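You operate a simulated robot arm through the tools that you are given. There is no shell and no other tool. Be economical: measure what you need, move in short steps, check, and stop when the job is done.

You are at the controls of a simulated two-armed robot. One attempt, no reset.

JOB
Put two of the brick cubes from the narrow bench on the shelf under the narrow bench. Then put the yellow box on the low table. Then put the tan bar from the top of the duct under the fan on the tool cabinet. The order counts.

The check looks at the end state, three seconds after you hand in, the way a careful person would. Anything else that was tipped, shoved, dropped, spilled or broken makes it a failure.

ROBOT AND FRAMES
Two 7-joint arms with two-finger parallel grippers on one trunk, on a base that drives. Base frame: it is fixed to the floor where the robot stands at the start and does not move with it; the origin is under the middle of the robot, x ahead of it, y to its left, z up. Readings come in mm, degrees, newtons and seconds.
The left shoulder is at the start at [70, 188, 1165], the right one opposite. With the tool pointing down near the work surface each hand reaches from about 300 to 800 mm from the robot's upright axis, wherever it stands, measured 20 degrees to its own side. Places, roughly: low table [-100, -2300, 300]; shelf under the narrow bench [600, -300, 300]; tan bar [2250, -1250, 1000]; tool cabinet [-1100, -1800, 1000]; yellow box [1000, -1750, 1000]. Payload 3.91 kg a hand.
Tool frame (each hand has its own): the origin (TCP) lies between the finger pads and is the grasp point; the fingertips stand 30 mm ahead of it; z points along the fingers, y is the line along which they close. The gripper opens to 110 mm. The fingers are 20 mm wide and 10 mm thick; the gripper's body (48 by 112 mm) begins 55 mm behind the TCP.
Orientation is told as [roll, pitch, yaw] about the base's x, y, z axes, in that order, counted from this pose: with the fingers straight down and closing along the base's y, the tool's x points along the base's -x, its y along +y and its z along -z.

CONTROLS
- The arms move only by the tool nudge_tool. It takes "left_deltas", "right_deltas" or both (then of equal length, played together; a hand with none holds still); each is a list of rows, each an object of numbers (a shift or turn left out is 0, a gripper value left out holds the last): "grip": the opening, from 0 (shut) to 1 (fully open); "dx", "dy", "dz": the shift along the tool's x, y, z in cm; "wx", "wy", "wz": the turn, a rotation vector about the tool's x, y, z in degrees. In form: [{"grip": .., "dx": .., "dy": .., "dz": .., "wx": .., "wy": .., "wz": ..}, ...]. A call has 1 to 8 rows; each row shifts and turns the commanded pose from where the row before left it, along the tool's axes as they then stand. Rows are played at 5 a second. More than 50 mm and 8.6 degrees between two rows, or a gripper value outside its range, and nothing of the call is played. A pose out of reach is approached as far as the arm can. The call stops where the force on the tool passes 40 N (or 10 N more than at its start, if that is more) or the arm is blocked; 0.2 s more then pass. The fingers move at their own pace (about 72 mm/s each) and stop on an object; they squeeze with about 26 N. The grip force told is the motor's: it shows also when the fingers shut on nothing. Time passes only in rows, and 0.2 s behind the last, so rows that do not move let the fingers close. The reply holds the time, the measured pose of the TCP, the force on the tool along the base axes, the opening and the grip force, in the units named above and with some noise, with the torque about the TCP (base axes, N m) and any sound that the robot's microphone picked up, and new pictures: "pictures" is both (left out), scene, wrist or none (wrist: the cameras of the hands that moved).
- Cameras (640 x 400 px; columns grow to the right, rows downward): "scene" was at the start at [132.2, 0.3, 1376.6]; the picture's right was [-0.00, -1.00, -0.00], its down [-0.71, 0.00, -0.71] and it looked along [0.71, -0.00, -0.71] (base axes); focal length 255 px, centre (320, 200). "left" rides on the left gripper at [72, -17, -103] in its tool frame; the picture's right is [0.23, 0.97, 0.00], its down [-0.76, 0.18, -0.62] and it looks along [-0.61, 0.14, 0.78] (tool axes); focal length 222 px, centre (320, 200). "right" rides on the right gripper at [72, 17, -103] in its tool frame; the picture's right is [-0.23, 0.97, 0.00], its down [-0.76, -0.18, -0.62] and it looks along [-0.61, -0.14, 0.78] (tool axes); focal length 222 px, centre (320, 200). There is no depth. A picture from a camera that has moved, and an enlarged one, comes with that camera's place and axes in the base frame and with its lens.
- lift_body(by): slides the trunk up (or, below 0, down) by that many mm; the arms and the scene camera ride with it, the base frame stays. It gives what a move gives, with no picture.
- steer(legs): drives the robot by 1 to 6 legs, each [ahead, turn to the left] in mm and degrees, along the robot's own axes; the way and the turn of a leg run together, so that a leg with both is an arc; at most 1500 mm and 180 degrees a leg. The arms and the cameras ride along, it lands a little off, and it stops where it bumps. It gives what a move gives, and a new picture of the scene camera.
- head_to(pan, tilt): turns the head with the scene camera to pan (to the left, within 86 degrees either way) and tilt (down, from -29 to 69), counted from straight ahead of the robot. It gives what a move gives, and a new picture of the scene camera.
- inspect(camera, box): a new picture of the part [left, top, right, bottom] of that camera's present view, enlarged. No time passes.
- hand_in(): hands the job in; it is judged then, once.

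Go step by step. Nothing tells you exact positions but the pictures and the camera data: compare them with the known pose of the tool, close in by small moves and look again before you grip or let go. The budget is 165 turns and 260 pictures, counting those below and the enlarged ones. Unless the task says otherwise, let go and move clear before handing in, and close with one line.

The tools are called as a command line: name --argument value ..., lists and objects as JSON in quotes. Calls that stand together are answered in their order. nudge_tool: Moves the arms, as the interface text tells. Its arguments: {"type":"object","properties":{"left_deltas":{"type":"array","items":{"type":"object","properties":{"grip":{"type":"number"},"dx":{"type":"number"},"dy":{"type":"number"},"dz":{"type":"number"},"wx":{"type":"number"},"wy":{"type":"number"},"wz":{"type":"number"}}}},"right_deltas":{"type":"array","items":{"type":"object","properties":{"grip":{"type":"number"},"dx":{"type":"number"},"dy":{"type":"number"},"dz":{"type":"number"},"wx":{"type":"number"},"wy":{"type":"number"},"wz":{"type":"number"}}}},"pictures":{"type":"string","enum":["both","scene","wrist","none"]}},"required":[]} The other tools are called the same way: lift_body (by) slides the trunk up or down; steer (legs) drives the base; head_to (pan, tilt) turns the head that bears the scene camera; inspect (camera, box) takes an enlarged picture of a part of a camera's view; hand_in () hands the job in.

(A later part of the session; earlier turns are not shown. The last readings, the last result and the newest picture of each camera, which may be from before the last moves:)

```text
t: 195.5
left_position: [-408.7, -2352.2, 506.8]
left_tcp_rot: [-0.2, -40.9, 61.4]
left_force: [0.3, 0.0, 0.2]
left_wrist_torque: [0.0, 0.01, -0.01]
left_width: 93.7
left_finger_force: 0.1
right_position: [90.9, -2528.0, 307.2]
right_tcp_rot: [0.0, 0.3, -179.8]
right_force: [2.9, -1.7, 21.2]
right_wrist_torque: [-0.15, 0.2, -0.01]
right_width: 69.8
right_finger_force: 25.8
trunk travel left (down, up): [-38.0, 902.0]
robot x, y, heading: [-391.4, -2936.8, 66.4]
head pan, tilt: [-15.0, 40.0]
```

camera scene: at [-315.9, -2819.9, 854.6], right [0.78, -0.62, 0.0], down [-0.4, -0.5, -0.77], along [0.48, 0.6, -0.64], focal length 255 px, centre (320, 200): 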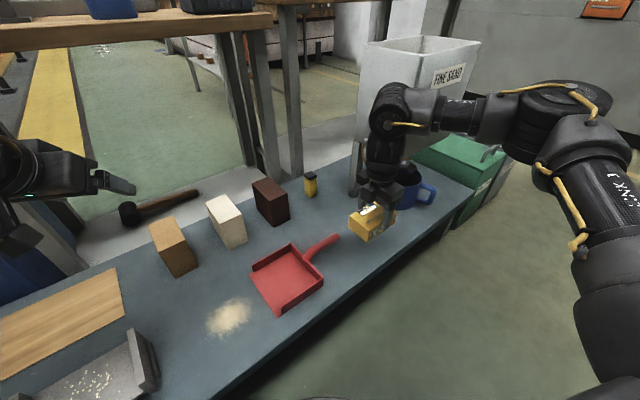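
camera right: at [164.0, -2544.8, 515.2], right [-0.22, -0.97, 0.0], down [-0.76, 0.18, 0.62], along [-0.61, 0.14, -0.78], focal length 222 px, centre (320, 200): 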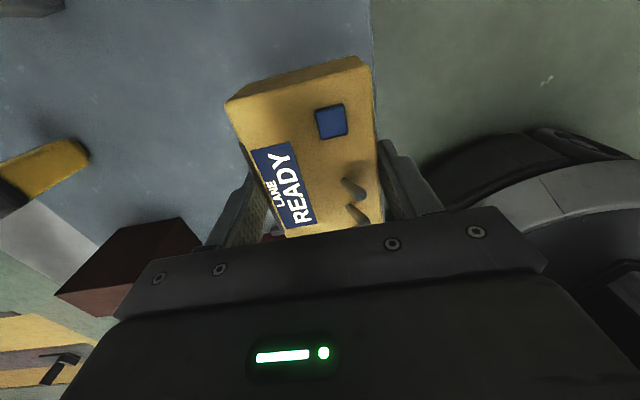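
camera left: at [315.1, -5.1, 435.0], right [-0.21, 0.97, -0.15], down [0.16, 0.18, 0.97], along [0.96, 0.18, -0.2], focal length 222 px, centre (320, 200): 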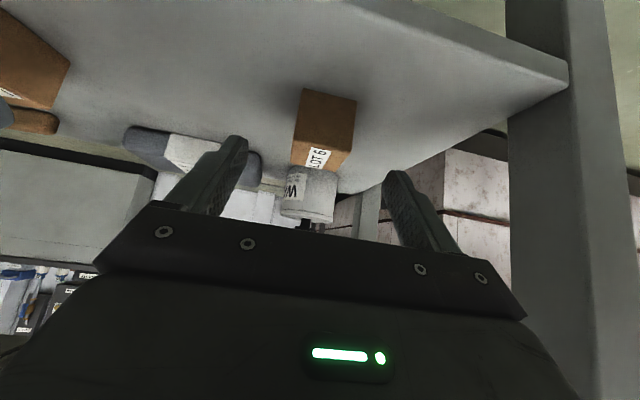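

The box is resting on the table. I'll ease off, open, and lift the hand straight up.

lift_body --by 2

nudge_tool --right_deltas '[{"grip": 1}, {"grip": 1}, {"grip": 1}]' --pictures "none"

lift_body --by 70

nudge_tool --right_deltas '[{}]' --pictures "both"

```text
t: 196.0
left_position: [-407.8, -2351.9, 509.5]
left_tcp_rot: [-0.3, -40.7, 61.4]
left_force: [0.1, 0.1, -0.2]
left_wrist_torque: [0.01, -0.01, -0.03]
left_width: 93.3
left_finger_force: 0.1
right_position: [90.2, -2528.5, 306.8]
right_tcp_rot: [0.1, 0.2, -179.8]
right_force: [1.3, 1.8, 9.0]
right_wrist_torque: [0.67, -0.5, -0.13]
right_width: 69.8
right_finger_force: 26.0
trunk travel left (down, up): [-40.0, 900.0]
robot x, y, heading: [-391.2, -2933.3, 66.7]
head pan, tilt: [-15.0, 40.0]
```

```text
t: 196.8
left_position: [-408.5, -2351.2, 508.8]
left_tcp_rot: [-0.3, -40.7, 61.4]
left_force: [0.0, 0.1, -0.7]
left_wrist_torque: [0.04, 0.04, -0.04]
left_width: 93.4
left_finger_force: 0.1
right_position: [91.8, -2528.2, 306.3]
right_tcp_rot: [0.2, 0.1, -179.9]
right_force: [-0.5, -0.4, -0.4]
right_wrist_torque: [-0.02, -0.04, 0.01]
right_width: 110.1
right_finger_force: 0.1
trunk travel left (down, up): [-40.0, 900.0]
robot x, y, heading: [-386.8, -2930.6, 66.4]
head pan, tilt: [-15.0, 40.0]
```

```text
t: 197.9
left_position: [-408.2, -2352.6, 578.5]
left_tcp_rot: [-0.3, -40.7, 61.5]
left_force: [-0.3, 0.2, -0.3]
left_wrist_torque: [-0.01, -0.03, 0.0]
left_width: 93.4
left_finger_force: 0.1
right_position: [91.9, -2527.9, 376.4]
right_tcp_rot: [0.3, 0.3, -179.8]
right_force: [-0.1, -0.4, -0.5]
right_wrist_torque: [-0.04, 0.02, 0.0]
right_width: 110.1
right_finger_force: 0.1
trunk travel left (down, up): [-110.0, 830.0]
robot x, y, heading: [-390.5, -2932.2, 66.6]
head pan, tilt: [-15.0, 40.0]
```

```text
t: 198.3
left_position: [-407.7, -2353.0, 578.5]
left_tcp_rot: [-0.3, -40.7, 61.4]
left_force: [-0.1, 0.0, 0.1]
left_wrist_torque: [0.03, 0.0, 0.0]
left_width: 93.6
left_finger_force: 0.2
right_position: [90.0, -2529.2, 375.5]
right_tcp_rot: [0.0, 0.2, -179.9]
right_force: [0.4, 0.3, 0.7]
right_wrist_torque: [-0.01, -0.02, 0.0]
right_width: 110.0
right_finger_force: 0.1
trunk travel left (down, up): [-110.0, 830.0]
robot x, y, heading: [-389.7, -2933.8, 66.8]
head pan, tilt: [-15.0, 40.0]
camera scene: at [-316.4, -2820.3, 818.7], right [0.78, -0.62, 0.0], down [-0.4, -0.5, -0.77], along [0.48, 0.6, -0.64], focal length 255 px, centre (320, 200)
camera right: at [163.7, -2545.1, 479.8], right [-0.22, -0.97, 0.0], down [-0.76, 0.18, 0.62], along [-0.61, 0.14, -0.78], focal length 222 px, centre (320, 200)
```

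scene: 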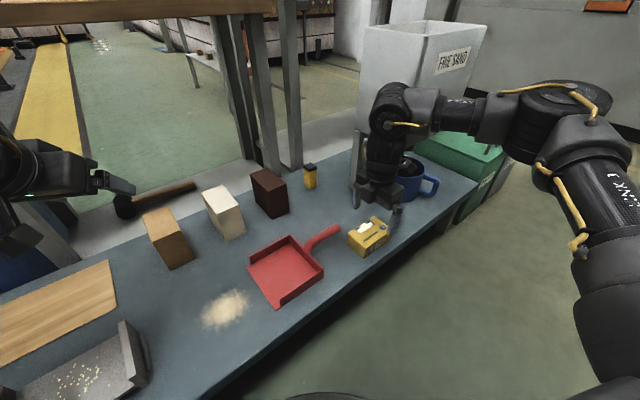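
right: 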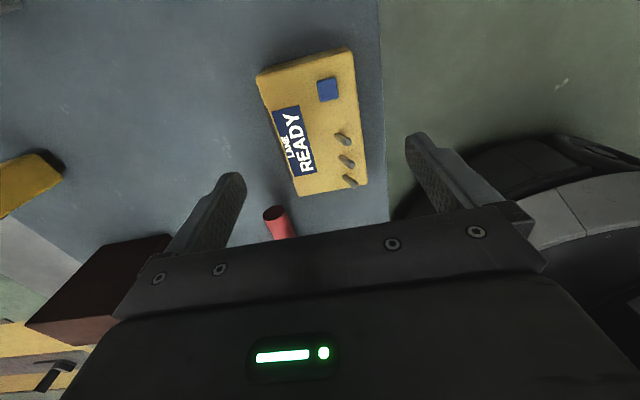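

The yellow box stands flat on the low table. Now I'll raise up and drive back round to the duct for the tan bar.

lift_body --by 400

lift_body --by 400

steer --legs '[[0, -69.6], [1050, 0], [1050, 0], [0, 93], [1450, 0]]'

head_to --pan -50 --tilt 30

```text
t: 202.1
left_position: [-407.6, -2350.2, 979.0]
left_tcp_rot: [-0.3, -40.8, 61.5]
left_force: [0.2, 0.1, 0.9]
left_wrist_torque: [-0.02, 0.01, 0.02]
left_width: 93.3
left_finger_force: 0.0
right_position: [90.3, -2528.7, 775.5]
right_tcp_rot: [0.0, 0.2, -179.8]
right_force: [0.0, -1.0, 0.2]
right_wrist_torque: [-0.02, -0.02, -0.01]
right_width: 109.8
right_finger_force: 0.1
trunk travel left (down, up): [-510.0, 430.0]
robot x, y, heading: [-390.7, -2932.9, 66.6]
head pan, tilt: [-15.0, 40.0]
```

```text
t: 206.0
left_position: [-408.1, -2351.8, 1378.4]
left_tcp_rot: [-0.3, -40.8, 61.5]
left_force: [0.4, -0.9, 0.4]
left_wrist_torque: [0.0, 0.01, -0.01]
left_width: 93.5
left_finger_force: 0.0
right_position: [90.9, -2529.7, 1175.8]
right_tcp_rot: [0.1, 0.2, -179.9]
right_force: [-0.1, -0.1, 0.9]
right_wrist_torque: [0.02, 0.01, -0.01]
right_width: 109.9
right_finger_force: 0.1
trunk travel left (down, up): [-910.0, 30.0]
robot x, y, heading: [-389.1, -2930.2, 66.6]
head pan, tilt: [-15.0, 40.0]
```

```text
t: 230.2
left_position: [1460.8, -1036.3, 1379.0]
left_tcp_rot: [-0.3, -40.8, 85.1]
left_force: [0.8, -0.7, 0.0]
left_wrist_torque: [-0.01, -0.01, 0.04]
left_width: 93.4
left_finger_force: 0.0
right_position: [1989.4, -997.7, 1176.0]
right_tcp_rot: [0.0, 0.2, -156.2]
right_force: [0.0, -0.5, -0.7]
right_wrist_torque: [0.0, -0.03, 0.02]
right_width: 110.1
right_finger_force: 0.0
trunk travel left (down, up): [-910.0, 30.0]
robot x, y, heading: [1711.5, -1561.5, 90.3]
head pan, tilt: [-15.0, 40.0]
camera scene: at [1732.7, -1428.5, 1618.8], right [0.97, -0.25, 0.0], down [-0.16, -0.62, -0.77], along [0.19, 0.74, -0.64], focal length 255 px, centre (320, 200)
```

scene: 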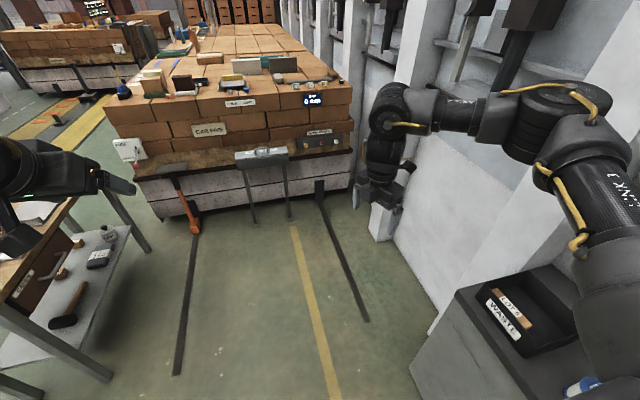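

```text
t: 231.2
left_position: [1461.1, -1035.8, 1378.5]
left_tcp_rot: [-0.2, -40.8, 85.1]
left_force: [0.3, 0.5, 0.3]
left_wrist_torque: [-0.01, 0.01, -0.01]
left_width: 93.4
left_finger_force: 0.1
right_position: [1990.2, -996.8, 1175.5]
right_tcp_rot: [0.2, 0.2, -156.2]
right_force: [0.2, 0.1, 0.1]
right_wrist_torque: [-0.01, -0.03, -0.01]
right_width: 110.1
right_finger_force: 0.0
trunk travel left (down, up): [-910.0, 30.0]
robot x, y, heading: [1710.3, -1558.6, 90.0]
head pan, tilt: [-50.0, 30.0]
camera scene: at [1780.0, -1451.4, 1634.1], right [0.65, -0.76, 0.0], down [-0.38, -0.32, -0.87], along [0.66, 0.56, -0.5], focal length 255 px, centre (320, 200)
```

scene: 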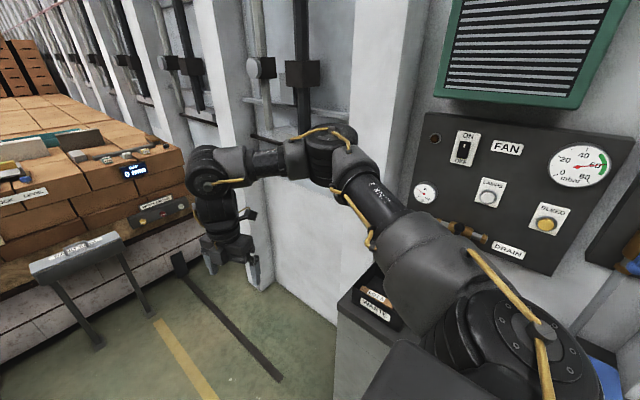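

The fan panel and its duct are on my right, with a tan bar in or by a black "WASTE" tray on the duct top. I'll turn to face the duct.

steer --legs '[[300, 0], [0, -90]]'

head_to --pan 0 --tilt 40

```text
t: 237.1
left_position: [2239.2, -1017.9, 1378.3]
left_tcp_rot: [-0.3, -40.8, -5.7]
left_force: [-0.6, 1.1, 1.1]
left_wrist_torque: [0.01, -0.04, 0.04]
left_width: 93.4
left_finger_force: 0.0
right_position: [2269.4, -1544.9, 1175.9]
right_tcp_rot: [0.1, 0.3, 112.9]
right_force: [0.1, 0.0, 0.3]
right_wrist_torque: [-0.01, 0.03, -0.01]
right_width: 109.8
right_finger_force: 0.1
trunk travel left (down, up): [-910.0, 30.0]
robot x, y, heading: [1710.1, -1260.6, -0.3]
head pan, tilt: [-50.0, 30.0]
camera scene: at [1817.9, -1329.9, 1634.1], right [-0.77, -0.64, 0.0], down [-0.32, 0.39, -0.87], along [0.55, -0.67, -0.5], focal length 255 px, centre (320, 200)
```

scene: 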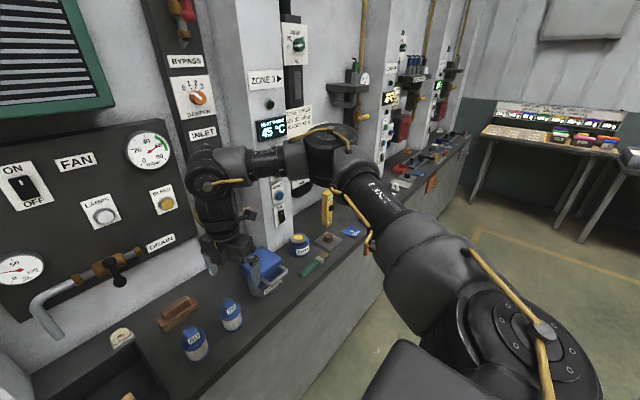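

```text
t: 238.3
left_position: [2238.5, -1018.1, 1378.4]
left_tcp_rot: [-0.3, -40.8, -5.7]
left_force: [0.1, -0.2, -0.4]
left_wrist_torque: [0.03, 0.02, -0.01]
left_width: 93.6
left_finger_force: 0.2
right_position: [2268.8, -1546.1, 1175.6]
right_tcp_rot: [0.2, 0.2, 113.0]
right_force: [0.3, -0.6, -0.3]
right_wrist_torque: [-0.01, 0.02, -0.01]
right_width: 110.0
right_finger_force: 0.0
trunk travel left (down, up): [-910.0, 30.0]
robot x, y, heading: [1710.2, -1259.9, -0.5]
head pan, tilt: [0.0, 40.0]
camera scene: at [1845.4, -1261.3, 1618.8], right [-0.01, -1.0, 0.0], down [-0.64, 0.01, -0.77], along [0.77, -0.01, -0.64], focal length 255 px, centre (320, 200)
```

scene: 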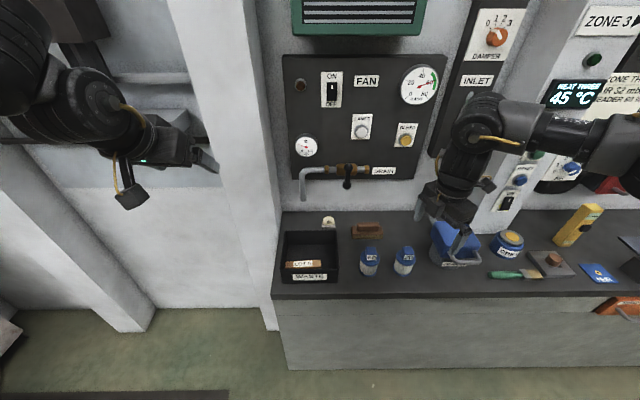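

inspect --camera "scene" --box '[265, 195, 425, 305]'

inspect --camera "scene" --box '[420, 190, 640, 320]'

```text
3.64 times, centred on (345, 250) of scene
camera zoom: at [1845.4, -1261.3, 1618.8], right [-0.01, -1.0, 0.0], down [-0.64, 0.01, -0.77], along [0.77, -0.01, -0.64], focal length 928 px, centre (229, 18)
```

zoom: 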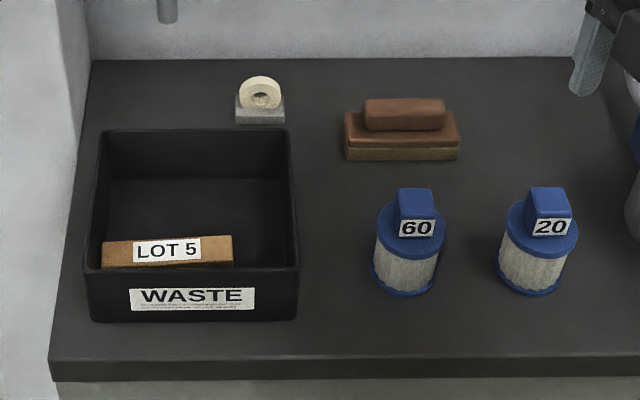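

```text
2.91 times, centred on (530, 255) of scene
camera zoom: at [1845.4, -1261.3, 1618.8], right [-0.01, -1.0, 0.0], down [-0.64, 0.01, -0.77], along [0.77, -0.01, -0.64], focal length 742 px, centre (-291, 40)
```

zoom: 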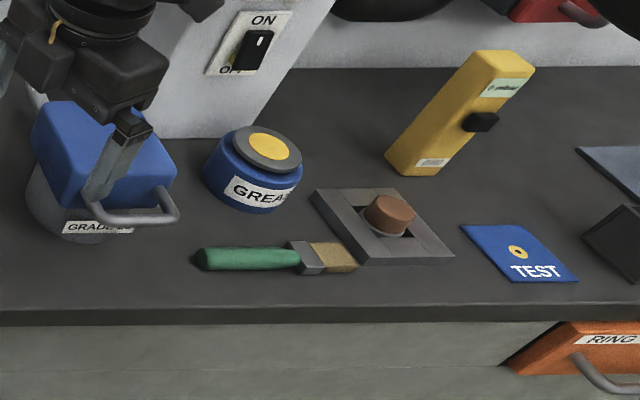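

The tan bar is the "LOT 5" piece in the black WASTE bin on the duct, near (2374,−1209). I'll retract the left hand and shift the base so the bar is ahead of the right hand.

nudge_tool --left_deltas '[{"dx": 3.5, "dz": -3.1}, {"dx": 3.5, "dz": -3.1}, {"dx": 3.5, "dz": -3.1}, {"dx": 3.5, "dz": -3.1}]' --pictures "none"

steer --legs '[[0, 90], [200, 0], [0, -90]]'

nudge_tool --right_deltas '[{"wz": 7.5}, {"wz": 7.5}, {"wz": 8}]' --pictures "both"

```text
t: 239.3
left_position: [2154.3, -948.8, 1395.9]
left_tcp_rot: [-0.3, -40.8, -5.9]
left_force: [-0.1, 0.0, 0.5]
left_wrist_torque: [0.01, 0.01, 0.0]
left_width: 93.6
left_finger_force: 0.0
left hand out of reach, approached as far as the arm can: row 1, 2, 3, 4
right_position: [2269.6, -1545.5, 1177.1]
right_tcp_rot: [0.1, 0.2, 113.1]
right_force: [0.5, 0.0, 0.2]
right_wrist_torque: [-0.01, -0.01, 0.0]
right_width: 110.0
right_finger_force: 0.0
trunk travel left (down, up): [-910.0, 30.0]
robot x, y, heading: [1708.9, -1257.0, -0.4]
head pan, tilt: [0.0, 40.0]
```

```text
t: 248.6
left_position: [2152.8, -747.1, 1395.1]
left_tcp_rot: [-0.3, -40.8, -5.7]
left_force: [0.2, -0.1, 0.2]
left_wrist_torque: [-0.03, 0.04, 0.0]
left_width: 93.7
left_finger_force: 0.1
right_position: [2267.3, -1344.0, 1176.3]
right_tcp_rot: [0.0, 0.2, 113.3]
right_force: [0.6, 0.5, 0.6]
right_wrist_torque: [0.02, 0.0, 0.01]
right_width: 109.8
right_finger_force: 0.1
trunk travel left (down, up): [-910.0, 30.0]
robot x, y, heading: [1708.6, -1058.9, -0.6]
head pan, tilt: [0.0, 40.0]
camera scene: at [1844.0, -1060.5, 1618.8], right [-0.01, -1.0, 0.0], down [-0.64, 0.0, -0.77], along [0.77, -0.01, -0.64], focal length 255 px, centre (320, 200)
```

scene: 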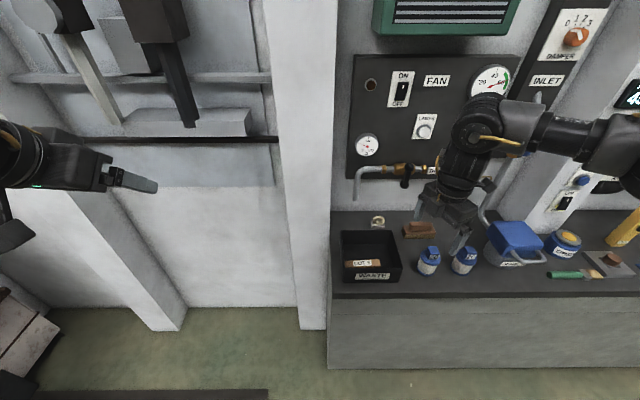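

```text
t: 249.4
left_position: [2152.8, -747.3, 1396.4]
left_tcp_rot: [-0.3, -40.9, -5.7]
left_force: [0.4, 0.8, 0.0]
left_wrist_torque: [-0.01, 0.02, 0.01]
left_width: 93.3
left_finger_force: 0.1
right_position: [2268.3, -1345.6, 1176.4]
right_tcp_rot: [0.1, 0.2, 90.1]
right_force: [0.5, 0.6, -0.5]
right_wrist_torque: [0.0, 0.02, 0.01]
right_width: 110.0
right_finger_force: 0.1
trunk travel left (down, up): [-910.0, 30.0]
robot x, y, heading: [1707.5, -1060.2, -0.2]
head pan, tilt: [0.0, 40.0]
camera scene: at [1844.1, -1061.2, 1618.8], right [-0.01, -1.0, 0.0], down [-0.64, 0.0, -0.77], along [0.77, -0.01, -0.64], focal length 255 px, centre (320, 200)
camera right: at [2252.1, -1417.1, 1280.1], right [-0.97, 0.23, 0.0], down [0.18, 0.76, 0.62], along [0.14, 0.6, -0.78], focal length 222 px, centre (320, 200)
```

scene: 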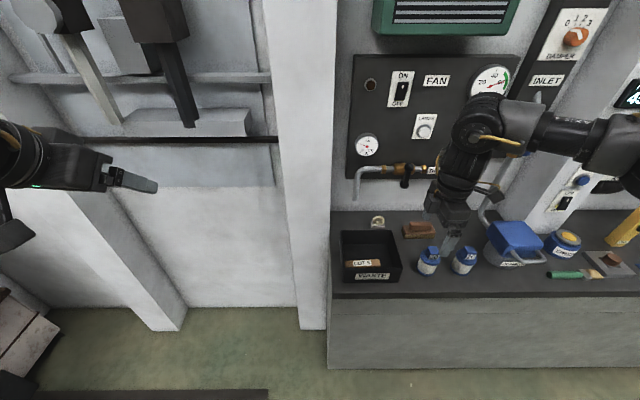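
right: 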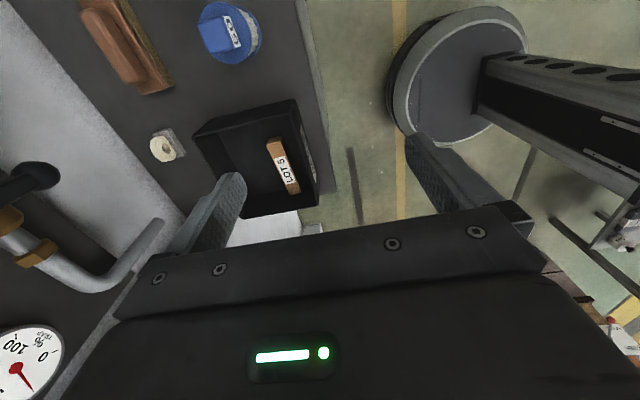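

inspect --camera "right" --box '[170, 80, 350, 230]'

inspect --camera "scene" --box '[325, 200, 445, 300]'

```text
2.67 times, centred on (260, 155) of right
camera zoom: at [2252.1, -1417.1, 1280.1], right [-0.97, 0.23, 0.0], down [0.18, 0.76, 0.62], along [0.14, 0.6, -0.78], focal length 592 px, centre (480, 320)
```

zoom: 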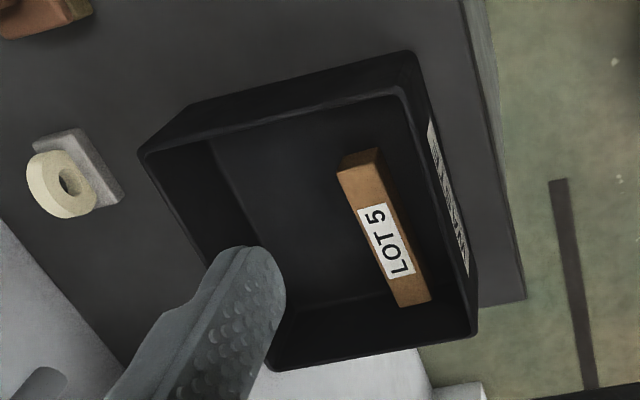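

```text
4.00 times, centred on (385, 250) of scene
camera zoom: at [1844.1, -1061.2, 1618.8], right [-0.01, -1.0, 0.0], down [-0.64, 0.0, -0.77], along [0.77, -0.01, -0.64], focal length 1021 px, centre (60, 0)
```

zoom: 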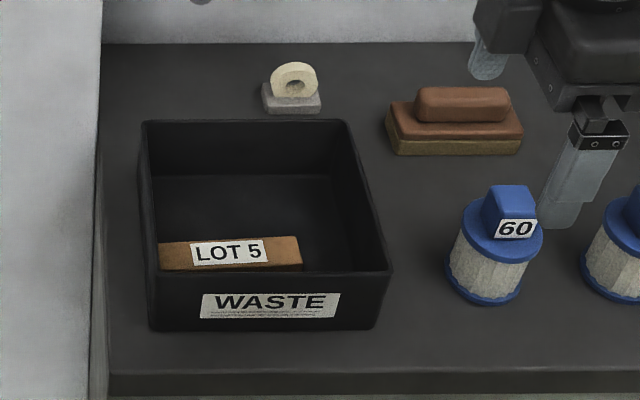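

Triangulation puts the bar at x 2360–2388, y −1265..−1141, top z≈882. The bin rim is at z≈938 and its front wall at x≈2326. I'll drive 100 mm closer and hover over it.

steer --legs '[[100, 0]]'

nudge_tool --right_deltas '[{"dx": -4.7, "dy": -0.2, "grip": 0.52}, {"dx": -4.7, "dy": -0.2}, {"dx": -4.7, "dy": -0.2}]' --pictures "none"

lift_body --by -160

nudge_tool --right_deltas '[{}]' --pictures "both"

```text
t: 250.5
left_position: [2235.4, -748.5, 1403.2]
left_tcp_rot: [-0.1, -41.7, -5.8]
left_force: [-0.4, -0.4, 0.3]
left_wrist_torque: [0.03, -0.01, 0.0]
left_width: 93.5
left_finger_force: 0.1
right_position: [2354.8, -1344.4, 1184.7]
right_tcp_rot: [-0.8, 0.2, 90.3]
right_force: [-0.7, -0.3, 0.0]
right_wrist_torque: [0.02, -0.04, -0.04]
right_width: 110.3
right_finger_force: 0.0
trunk travel left (down, up): [-910.0, 30.0]
robot x, y, heading: [1808.3, -1062.1, -0.2]
head pan, tilt: [0.0, 40.0]
camera scene: at [1928.7, -1061.8, 1620.2], right [-0.01, -1.0, 0.0], down [-0.63, 0.0, -0.77], along [0.77, 0.0, -0.63], focal length 255 px, centre (320, 200)
```

scene: 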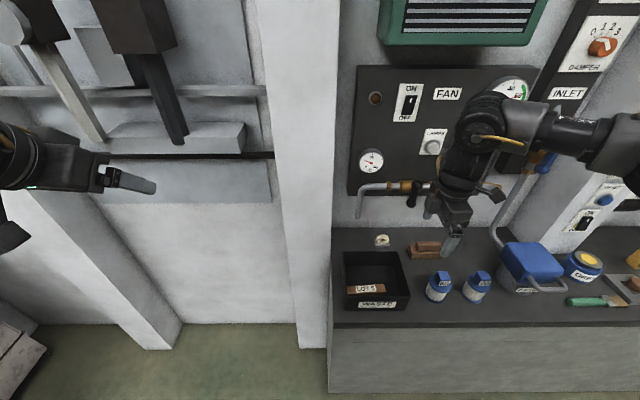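

```text
t: 251.3
left_position: [2245.3, -745.6, 1398.3]
left_tcp_rot: [-0.4, -41.3, -5.8]
left_force: [-0.5, -0.4, 0.3]
left_wrist_torque: [-0.02, 0.02, 0.0]
left_width: 93.4
left_finger_force: 0.1
right_position: [2366.7, -1201.7, 1177.6]
right_tcp_rot: [-0.3, 0.2, 90.3]
right_force: [-0.6, 0.4, 0.2]
right_wrist_torque: [0.0, -0.05, 0.01]
right_width: 57.3
right_finger_force: 0.0
trunk travel left (down, up): [-910.0, 30.0]
robot x, y, heading: [1802.4, -1062.5, -0.3]
head pan, tilt: [0.0, 40.0]
```

```text
t: 253.2
left_position: [2249.2, -747.6, 1238.1]
left_tcp_rot: [-0.3, -41.1, -5.8]
left_force: [-0.1, -0.5, 0.5]
left_wrist_torque: [0.04, -0.02, 0.0]
left_width: 93.4
left_finger_force: 0.0
right_position: [2370.8, -1203.7, 1015.3]
right_tcp_rot: [-0.2, 0.3, 90.3]
right_force: [-0.4, 0.1, -0.3]
right_wrist_torque: [-0.03, -0.01, 0.01]
right_width: 57.3
right_finger_force: 0.0
trunk travel left (down, up): [-750.0, 190.0]
robot x, y, heading: [1808.2, -1062.5, -0.4]
head pan, tilt: [0.0, 40.0]
```

```text
t: 253.6
left_position: [2249.9, -748.0, 1239.7]
left_tcp_rot: [-0.3, -41.1, -5.8]
left_force: [-0.6, -1.2, 0.2]
left_wrist_torque: [0.01, -0.01, 0.01]
left_width: 93.4
left_finger_force: 0.1
right_position: [2370.3, -1203.3, 1016.1]
right_tcp_rot: [-0.2, 0.3, 90.2]
right_force: [-0.1, -1.2, 0.3]
right_wrist_torque: [-0.02, 0.0, -0.01]
right_width: 57.0
right_finger_force: 0.0
trunk travel left (down, up): [-750.0, 190.0]
robot x, y, heading: [1807.2, -1064.1, -0.3]
head pan, tilt: [0.0, 40.0]
camera scene: at [1944.9, -1061.3, 1458.8], right [-0.01, -1.0, 0.0], down [-0.64, 0.0, -0.77], along [0.77, 0.0, -0.64], focal length 255 px, centre (320, 200)
camera right: at [2354.8, -1276.0, 1119.2], right [-0.98, 0.22, 0.0], down [0.17, 0.76, 0.62], along [0.14, 0.61, -0.78], focal length 222 px, centre (320, 200)
```

scene: 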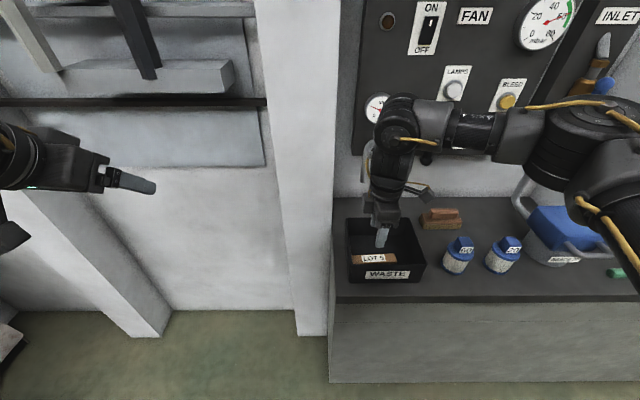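
right: 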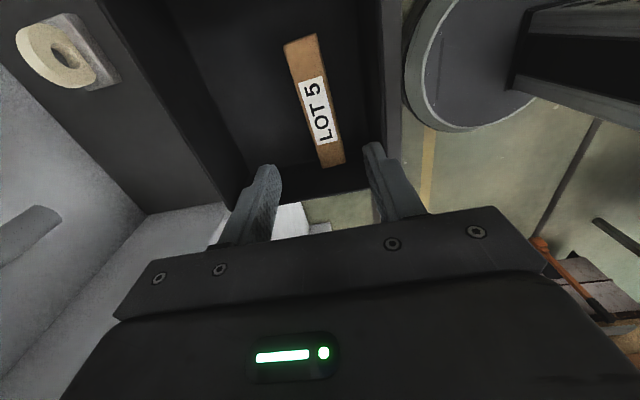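

The hand is well centred and the bar is yawed about 3°. I'll narrow the fingers and go down partway into the bin.

nudge_tool --right_deltas '[{"wz": -3, "grip": 0.46}, {"dz": 3.5}, {"dz": 3.5}]' --pictures "both"

```text
t: 254.3
left_position: [2250.3, -747.6, 1237.5]
left_tcp_rot: [-0.2, -41.0, -5.8]
left_force: [0.5, -0.5, -1.0]
left_wrist_torque: [0.0, 0.0, -0.01]
left_width: 93.6
left_finger_force: 0.1
right_position: [2372.8, -1206.6, 944.8]
right_tcp_rot: [-0.2, 0.2, 93.3]
right_force: [0.9, 0.6, -0.1]
right_wrist_torque: [0.0, 0.06, 0.03]
right_width: 50.5
right_finger_force: 0.1
trunk travel left (down, up): [-750.0, 190.0]
robot x, y, heading: [1805.1, -1063.0, -0.4]
head pan, tilt: [0.0, 40.0]
camera scene: at [1945.9, -1061.9, 1458.7], right [-0.01, -1.0, 0.0], down [-0.64, 0.0, -0.77], along [0.77, 0.0, -0.64], focal length 255 px, centre (320, 200)
camera right: at [2360.2, -1279.7, 1048.4], right [-0.99, 0.17, 0.0], down [0.13, 0.77, 0.62], along [0.11, 0.61, -0.78], focal length 222 px, centre (320, 200)
```

scene: 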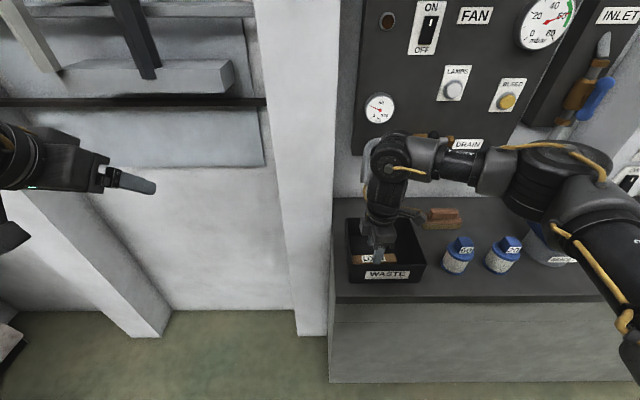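
right: 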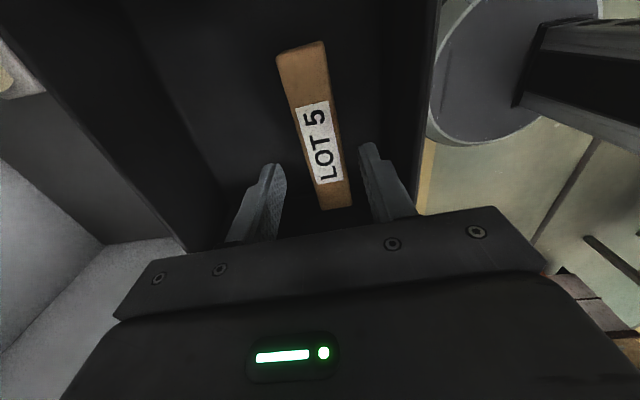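

nudge_tool --right_deltas '[{"dz": 2.2}, {"dz": 2.2}, {"dz": 0.5}]' --pictures "wrist"

```text
t: 255.2
left_position: [2247.4, -746.9, 1238.3]
left_tcp_rot: [-0.3, -41.2, -5.8]
left_force: [0.6, -0.8, 0.1]
left_wrist_torque: [-0.04, 0.0, 0.03]
left_width: 93.4
left_finger_force: 0.0
right_position: [2371.3, -1205.5, 896.2]
right_tcp_rot: [-0.1, 0.2, 93.3]
right_force: [1.1, 0.5, 0.9]
right_wrist_torque: [0.02, 0.0, -0.01]
right_width: 50.5
right_finger_force: 0.1
trunk travel left (down, up): [-750.0, 190.0]
robot x, y, heading: [1809.9, -1062.5, -0.3]
head pan, tilt: [0.0, 40.0]
camera right: at [2358.8, -1277.9, 1000.3], right [-0.99, 0.17, 0.0], down [0.13, 0.77, 0.62], along [0.11, 0.61, -0.78], focal length 222 px, centre (320, 200)
```

right: 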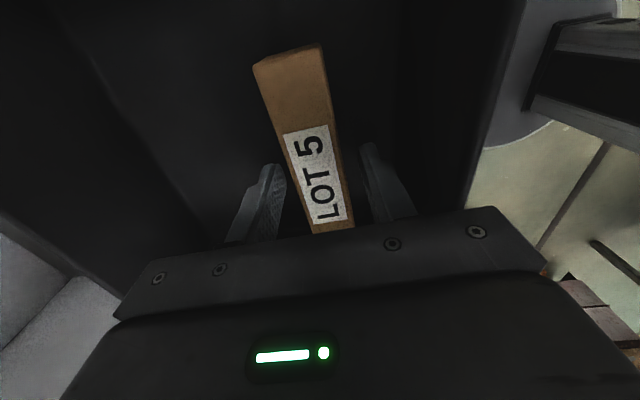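

nudge_tool --right_deltas '[{"dy": -0.25, "dz": 0.2}, {"grip": 0}, {"grip": 0}, {"grip": 0}]' --pictures "wrist"

```text
t: 256.1
left_position: [2247.5, -748.7, 1239.3]
left_tcp_rot: [-0.3, -41.2, -5.7]
left_force: [-0.6, 1.3, 0.5]
left_wrist_torque: [0.01, -0.02, 0.03]
left_width: 93.7
left_finger_force: 0.1
right_position: [2373.2, -1203.6, 895.8]
right_tcp_rot: [-0.3, 0.2, 93.2]
right_force: [-2.4, 0.1, 12.2]
right_wrist_torque: [-0.04, 0.26, 0.03]
right_width: 29.7
right_finger_force: 26.0
trunk travel left (down, up): [-750.0, 190.0]
robot x, y, heading: [1803.7, -1059.1, -0.3]
head pan, tilt: [0.0, 40.0]
camera right: at [2360.4, -1277.2, 999.2], right [-0.99, 0.17, -0.01], down [0.13, 0.77, 0.62], along [0.11, 0.61, -0.78], focal length 222 px, centre (320, 200)
```

right: 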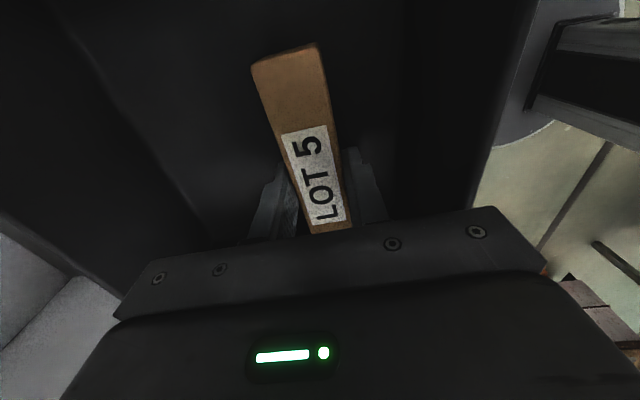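

The bar is gripped at 29.7 mm. I'll lift it out.

nudge_tool --right_deltas '[{"dz": -2}, {"dz": -3}, {"dz": -4}, {"dz": -4}]' --pictures "both"

```text
t: 257.1
left_position: [2246.8, -747.2, 1238.8]
left_tcp_rot: [-0.3, -41.0, -5.7]
left_force: [-0.1, 0.0, 0.9]
left_wrist_torque: [-0.02, -0.01, 0.0]
left_width: 93.3
left_finger_force: 0.1
right_position: [2374.0, -1203.7, 1024.3]
right_tcp_rot: [-0.1, 0.3, 93.3]
right_force: [0.1, 0.6, -0.2]
right_wrist_torque: [0.03, 0.01, -0.03]
right_width: 29.7
right_finger_force: 25.8
trunk travel left (down, up): [-750.0, 190.0]
robot x, y, heading: [1806.7, -1065.0, -0.2]
head pan, tilt: [0.0, 40.0]
camera scene: at [1943.7, -1060.7, 1458.8], right [-0.01, -1.0, 0.0], down [-0.64, 0.0, -0.77], along [0.77, 0.0, -0.64], focal length 255 px, centre (320, 200)
camera right: at [2361.0, -1275.8, 1129.4], right [-0.99, 0.17, 0.0], down [0.13, 0.77, 0.62], along [0.11, 0.61, -0.78], focal length 222 px, centre (320, 200)
```

scene: 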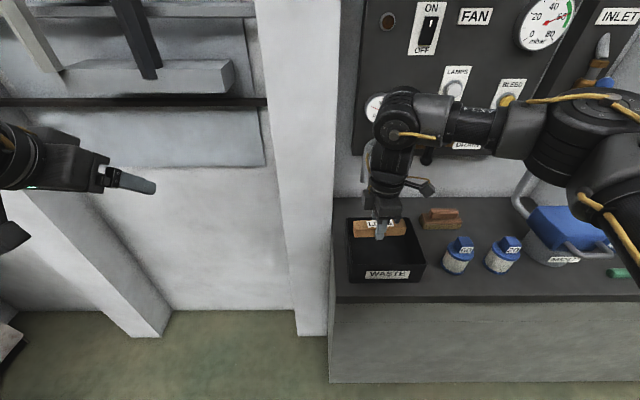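
right: 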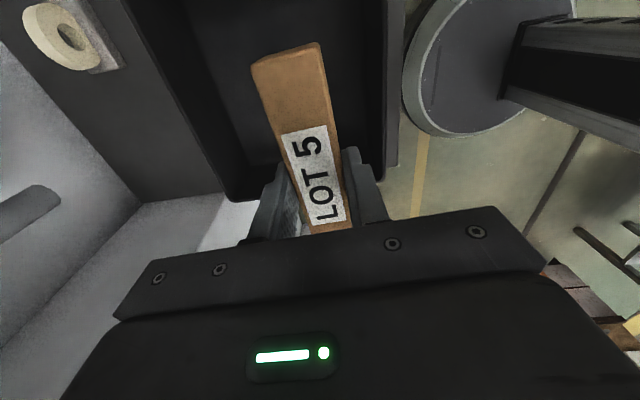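

The bar is out and held. I'll raise up, back away from the duct and drive along the aisle to the cabinet.

lift_body --by 188

steer --legs '[[-320, 0], [0, -177], [1200, 0], [1120, 0]]'

nudge_tool --right_deltas '[{"dz": -3}, {"dz": -3}, {"dz": -2}]' --pictures "none"

head_to --pan 40 --tilt 40

```text
t: 259.2
left_position: [2250.0, -746.8, 1426.2]
left_tcp_rot: [-0.3, -41.0, -5.8]
left_force: [0.2, -0.6, 0.8]
left_wrist_torque: [-0.01, 0.01, 0.03]
left_width: 93.4
left_finger_force: 0.1
right_position: [2374.8, -1202.9, 1214.0]
right_tcp_rot: [-0.1, 0.2, 93.3]
right_force: [0.6, 0.9, -1.2]
right_wrist_torque: [-0.02, 0.01, 0.0]
right_width: 29.9
right_finger_force: 26.1
trunk travel left (down, up): [-938.0, 2.0]
robot x, y, heading: [1809.6, -1060.5, -0.6]
head pan, tilt: [0.0, 40.0]
```

```text
t: 265.2
left_position: [1803.3, -1496.3, 1408.0]
left_tcp_rot: [-2.2, -39.0, -94.7]
left_force: [0.2, -0.2, 1.7]
left_wrist_torque: [0.07, 0.06, -0.05]
left_width: 93.5
left_finger_force: 0.1
right_position: [1353.9, -1627.0, 1213.0]
right_tcp_rot: [-0.1, 0.4, 4.2]
right_force: [0.4, 0.0, -1.8]
right_wrist_torque: [0.06, 0.04, -0.04]
right_width: 29.8
right_finger_force: 26.0
trunk travel left (down, up): [-938.0, 2.0]
robot x, y, heading: [1481.9, -1059.0, -89.3]
head pan, tilt: [0.0, 40.0]
stopped in leg 2: the robot was blocked; the commanded pose is now the measured one
camera scene: at [1492.9, -1195.9, 1646.4], right [-1.0, -0.01, 0.0], down [-0.01, 0.64, -0.76], along [0.01, -0.76, -0.64], focal length 255 px, centre (320, 200)
```

scene: 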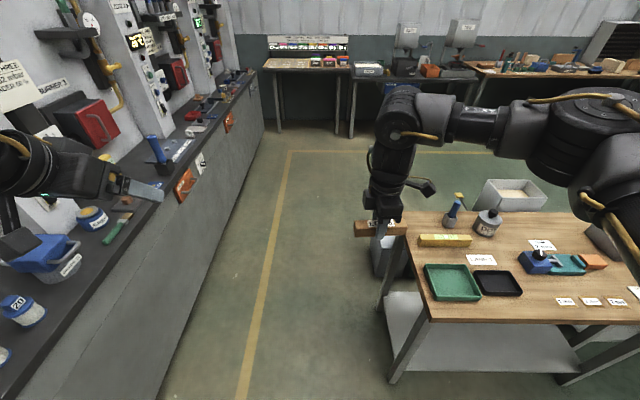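

```text
t: 266.0
left_position: [1793.6, -1494.1, 1411.0]
left_tcp_rot: [-2.0, -39.2, -95.0]
left_force: [-0.6, -0.4, 0.2]
left_wrist_torque: [0.02, -0.05, 0.02]
left_width: 93.6
left_finger_force: 0.0
right_position: [1347.5, -1626.0, 1292.6]
right_tcp_rot: [-0.2, 0.0, 4.1]
right_force: [0.5, 0.3, -1.4]
right_wrist_torque: [0.01, -0.02, 0.03]
right_width: 29.5
right_finger_force: 26.2
trunk travel left (down, up): [-938.0, 2.0]
robot x, y, heading: [1480.3, -1058.4, -89.5]
head pan, tilt: [0.0, 40.0]
```

```text
t: 267.1
left_position: [1796.6, -1494.1, 1411.2]
left_tcp_rot: [-2.2, -39.1, -94.9]
left_force: [-0.6, 0.1, 0.1]
left_wrist_torque: [0.0, 0.0, 0.02]
left_width: 93.3
left_finger_force: 0.0
right_position: [1349.7, -1625.7, 1294.5]
right_tcp_rot: [-0.3, 0.0, 4.2]
right_force: [-0.2, -0.4, -0.6]
right_wrist_torque: [-0.04, 0.02, -0.06]
right_width: 29.6
right_finger_force: 25.5
trunk travel left (down, up): [-938.0, 2.0]
robot x, y, heading: [1485.4, -1060.0, -89.2]
head pan, tilt: [40.0, 40.0]
camera scene: at [1540.8, -1172.7, 1646.7], right [-0.76, -0.65, 0.0], down [-0.42, 0.49, -0.77], along [0.5, -0.58, -0.64], focal length 255 px, centre (320, 200)
```

scene: 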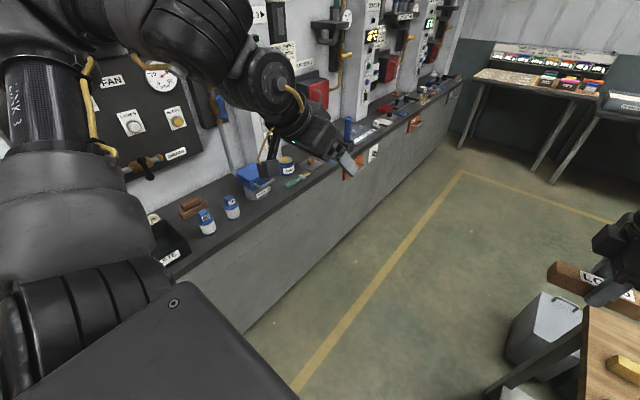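

The turn stopped half-way: blocked. I'll look left for what the left arm may be touching.

head_to --pan 86 --tilt 15

head_to --pan 86 --tilt 55

```text
t: 268.2
left_position: [1796.0, -1492.9, 1411.7]
left_tcp_rot: [-2.1, -39.0, -94.8]
left_force: [-0.8, -1.2, -0.9]
left_wrist_torque: [-0.02, -0.01, 0.02]
left_width: 93.5
left_finger_force: 0.0
right_position: [1348.4, -1625.8, 1294.3]
right_tcp_rot: [-0.2, 0.1, 4.1]
right_force: [-0.3, -0.5, -1.3]
right_wrist_torque: [-0.02, 0.0, 0.02]
right_width: 29.5
right_finger_force: 26.7
trunk travel left (down, up): [-938.0, 2.0]
robot x, y, heading: [1481.5, -1061.8, -89.5]
head pan, tilt: [85.9, 15.0]
camera scene: at [1577.6, -1114.1, 1686.3], right [-0.06, -1.0, 0.0], down [-0.26, 0.02, -0.97], along [0.96, -0.06, -0.26], focal length 255 px, centre (320, 200)
```

scene: 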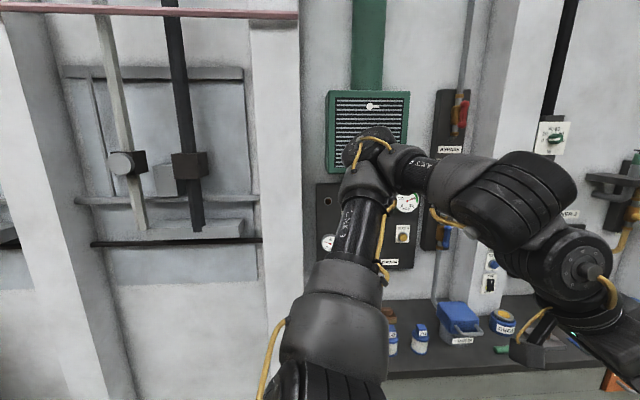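

```text
t: 269.3
left_position: [1795.9, -1493.3, 1411.0]
left_tcp_rot: [-2.1, -39.1, -95.0]
left_force: [0.3, 0.1, 0.1]
left_wrist_torque: [-0.02, -0.01, 0.0]
left_width: 93.7
left_finger_force: 0.0
right_position: [1349.1, -1625.3, 1294.6]
right_tcp_rot: [-0.2, 0.1, 4.1]
right_force: [0.4, -0.6, -1.1]
right_wrist_torque: [-0.02, 0.01, -0.02]
right_width: 29.8
right_finger_force: 26.2
trunk travel left (down, up): [-938.0, 2.0]
robot x, y, heading: [1482.2, -1058.3, -89.4]
head pan, tilt: [85.9, 55.0]
camera scene: at [1556.6, -1112.6, 1626.1], right [-0.06, -1.0, 0.0], down [-0.82, 0.05, -0.57], along [0.57, -0.03, -0.82], focal length 255 px, centre (320, 200)
```

scene: 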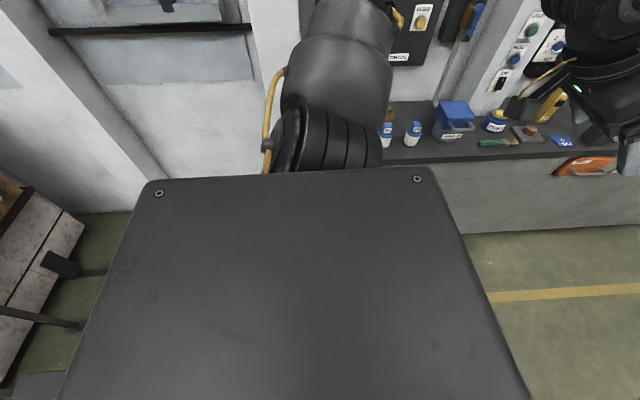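

The left elbow points straight at the wall side and is the likely cause. I'll turn back left, reverse further from the wall, and fold the left arm into its earlier compact pose.

steer --legs '[[0, 89], [-230, 0]]'

head_to --pan 20 --tilt 15

```text
t: 274.8
left_position: [1696.3, -751.5, 1409.7]
left_tcp_rot: [-2.2, -38.9, -5.8]
left_force: [0.4, -0.6, -0.1]
left_wrist_torque: [0.02, 0.01, 0.02]
left_width: 93.4
left_finger_force: 0.2
right_position: [1821.4, -1201.8, 1291.2]
right_tcp_rot: [0.0, 0.1, 93.3]
right_force: [-0.2, 0.4, -1.4]
right_wrist_torque: [0.03, 0.01, -0.02]
right_width: 29.8
right_finger_force: 26.6
trunk travel left (down, up): [-938.0, 2.0]
robot x, y, heading: [1252.0, -1056.0, -0.3]
head pan, tilt: [85.9, 55.0]
camera scene: at [1314.3, -985.1, 1625.8], right [1.0, -0.08, 0.0], down [-0.07, -0.82, -0.57], along [0.04, 0.57, -0.82], focal length 255 px, centre (320, 200)
```

scene: 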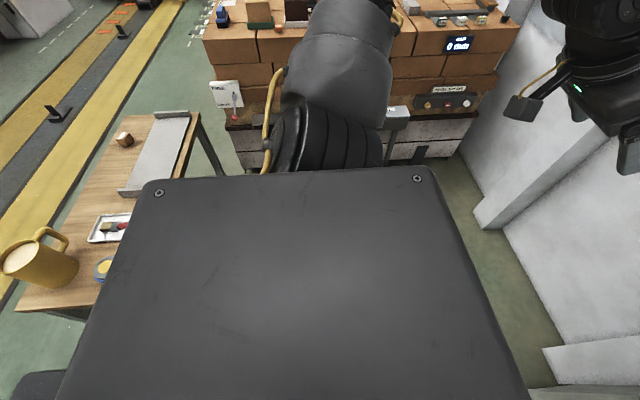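

```text
t: 276.2
left_position: [1692.8, -750.9, 1412.1]
left_tcp_rot: [-2.1, -39.1, -5.9]
left_force: [0.4, 0.9, -0.2]
left_wrist_torque: [0.0, -0.01, 0.0]
left_width: 93.5
left_finger_force: 0.1
right_position: [1818.6, -1200.5, 1292.6]
right_tcp_rot: [-0.2, 0.1, 93.2]
right_force: [-0.4, -1.2, -1.2]
right_wrist_torque: [0.02, 0.01, -0.05]
right_width: 29.5
right_finger_force: 26.4
trunk travel left (down, up): [-938.0, 2.0]
robot x, y, heading: [1254.7, -1054.1, -0.3]
head pan, tilt: [20.0, 15.0]
camera scene: at [1391.8, -1025.3, 1686.2], right [0.34, -0.94, 0.0], down [-0.24, -0.09, -0.97], along [0.91, 0.33, -0.26], focal length 255 px, centre (320, 200)
```

scene: 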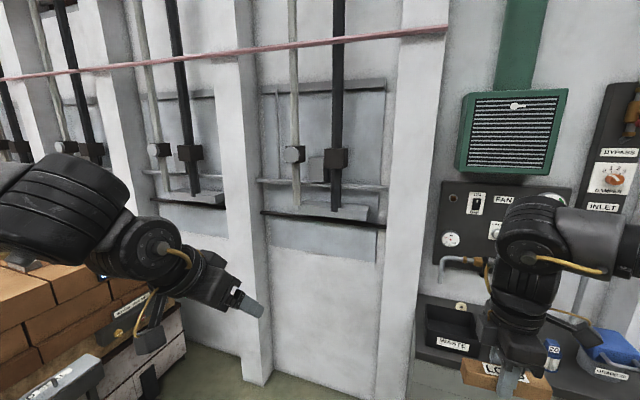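

nudge_tool --left_deltas '[{"dx": -2.4, "dz": 2.4, "dy": -1.7}, {"dx": -2.4, "dz": 2.4, "dy": -1.7}, {"dx": -2.4, "dz": 2.4, "dy": -1.7}]' --pictures "none"

steer --legs '[[0, -177]]'

```text
t: 277.0
left_position: [1789.5, -814.6, 1402.2]
left_tcp_rot: [-2.1, -39.0, -5.9]
left_force: [0.4, -0.4, 0.3]
left_wrist_torque: [0.01, 0.03, -0.01]
left_width: 93.5
left_finger_force: 0.1
right_position: [1817.9, -1201.6, 1293.8]
right_tcp_rot: [-0.2, 0.1, 93.3]
right_force: [0.4, -0.3, 0.0]
right_wrist_torque: [-0.02, 0.01, 0.03]
right_width: 29.4
right_finger_force: 25.8
trunk travel left (down, up): [-938.0, 2.0]
robot x, y, heading: [1252.1, -1053.4, -0.2]
head pan, tilt: [20.0, 15.0]
```

```text
t: 284.5
left_position: [740.8, -1347.8, 1403.3]
left_tcp_rot: [-2.0, -39.1, 179.5]
left_force: [0.1, -0.2, -0.5]
left_wrist_torque: [-0.01, 0.02, 0.0]
left_width: 93.7
left_finger_force: 0.0
right_position: [676.1, -966.1, 1293.1]
right_tcp_rot: [-0.1, 0.1, -81.5]
right_force: [0.0, 0.0, -1.1]
right_wrist_torque: [0.01, 0.01, 0.01]
right_width: 29.7
right_finger_force: 26.0
trunk travel left (down, up): [-938.0, 2.0]
robot x, y, heading: [1253.9, -1056.9, -175.1]
head pan, tilt: [20.0, 15.0]
camera scene: at [1118.1, -1101.1, 1686.3], right [-0.42, 0.91, 0.0], down [0.23, 0.11, -0.97], along [-0.88, -0.41, -0.26], focal length 255 px, centre (320, 200)
```

scene: 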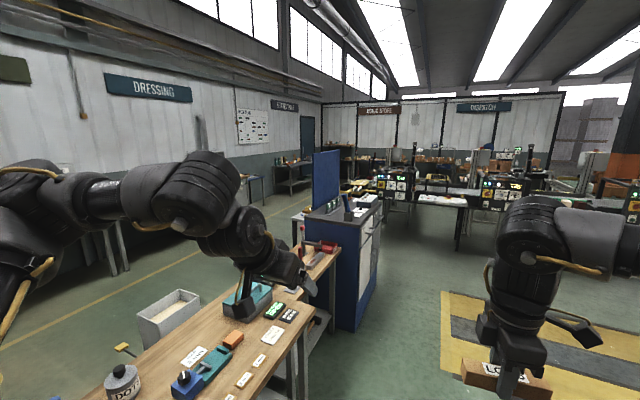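

Now heading down the aisle to the cabinet.

steer --legs '[[1100, 0], [985, 0]]'

head_to --pan 45 --tilt 40

```text
t: 295.0
left_position: [-1373.2, -1465.9, 1403.6]
left_tcp_rot: [-2.1, -39.1, 177.3]
left_force: [0.7, 0.3, -0.2]
left_wrist_torque: [0.0, -0.03, 0.03]
left_width: 93.4
left_finger_force: 0.0
right_position: [-1422.1, -1080.0, 1294.0]
right_tcp_rot: [-0.3, 0.1, -83.7]
right_force: [0.6, -0.1, -0.9]
right_wrist_torque: [-0.03, 0.01, 0.01]
right_width: 29.7
right_finger_force: 26.1
trunk travel left (down, up): [-938.0, 2.0]
robot x, y, heading: [-850.3, -1190.2, -177.4]
head pan, tilt: [20.0, 15.0]
camera scene: at [-986.3, -1231.7, 1686.4], right [-0.39, 0.92, 0.0], down [0.24, 0.1, -0.97], along [-0.89, -0.37, -0.26], focal length 255 px, centre (320, 200)
```

scene: 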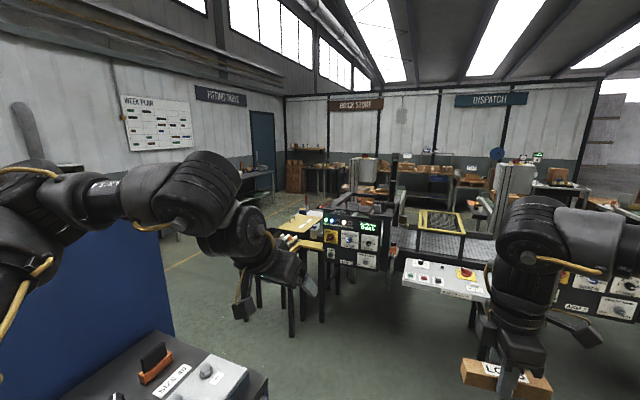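

```text
t: 295.9
left_position: [-1372.9, -1465.1, 1402.2]
left_tcp_rot: [-2.1, -39.0, 177.1]
left_force: [0.1, -0.5, 1.2]
left_wrist_torque: [-0.01, -0.03, 0.01]
left_width: 93.7
left_finger_force: 0.1
right_position: [-1424.9, -1081.4, 1294.4]
right_tcp_rot: [-0.2, 0.1, -83.7]
right_force: [0.0, -0.6, -1.2]
right_wrist_torque: [0.0, 0.0, 0.04]
right_width: 29.5
right_finger_force: 25.5
trunk travel left (down, up): [-938.0, 2.0]
robot x, y, heading: [-849.0, -1192.1, -177.2]
head pan, tilt: [45.0, 40.0]
camera scene: at [-959.3, -1258.6, 1646.8], right [-0.74, 0.67, 0.0], down [0.43, 0.47, -0.77], along [-0.52, -0.57, -0.64], focal length 255 px, centre (320, 200)
```

scene: 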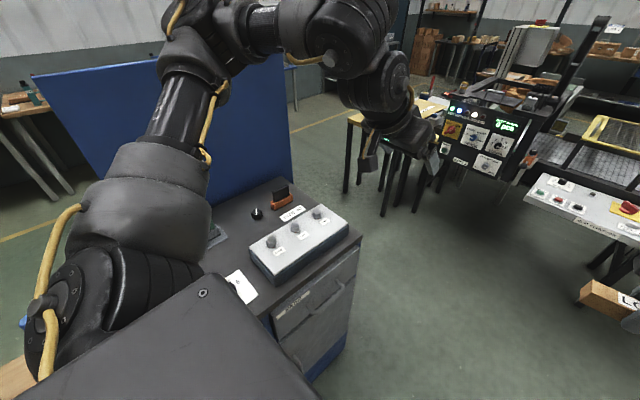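

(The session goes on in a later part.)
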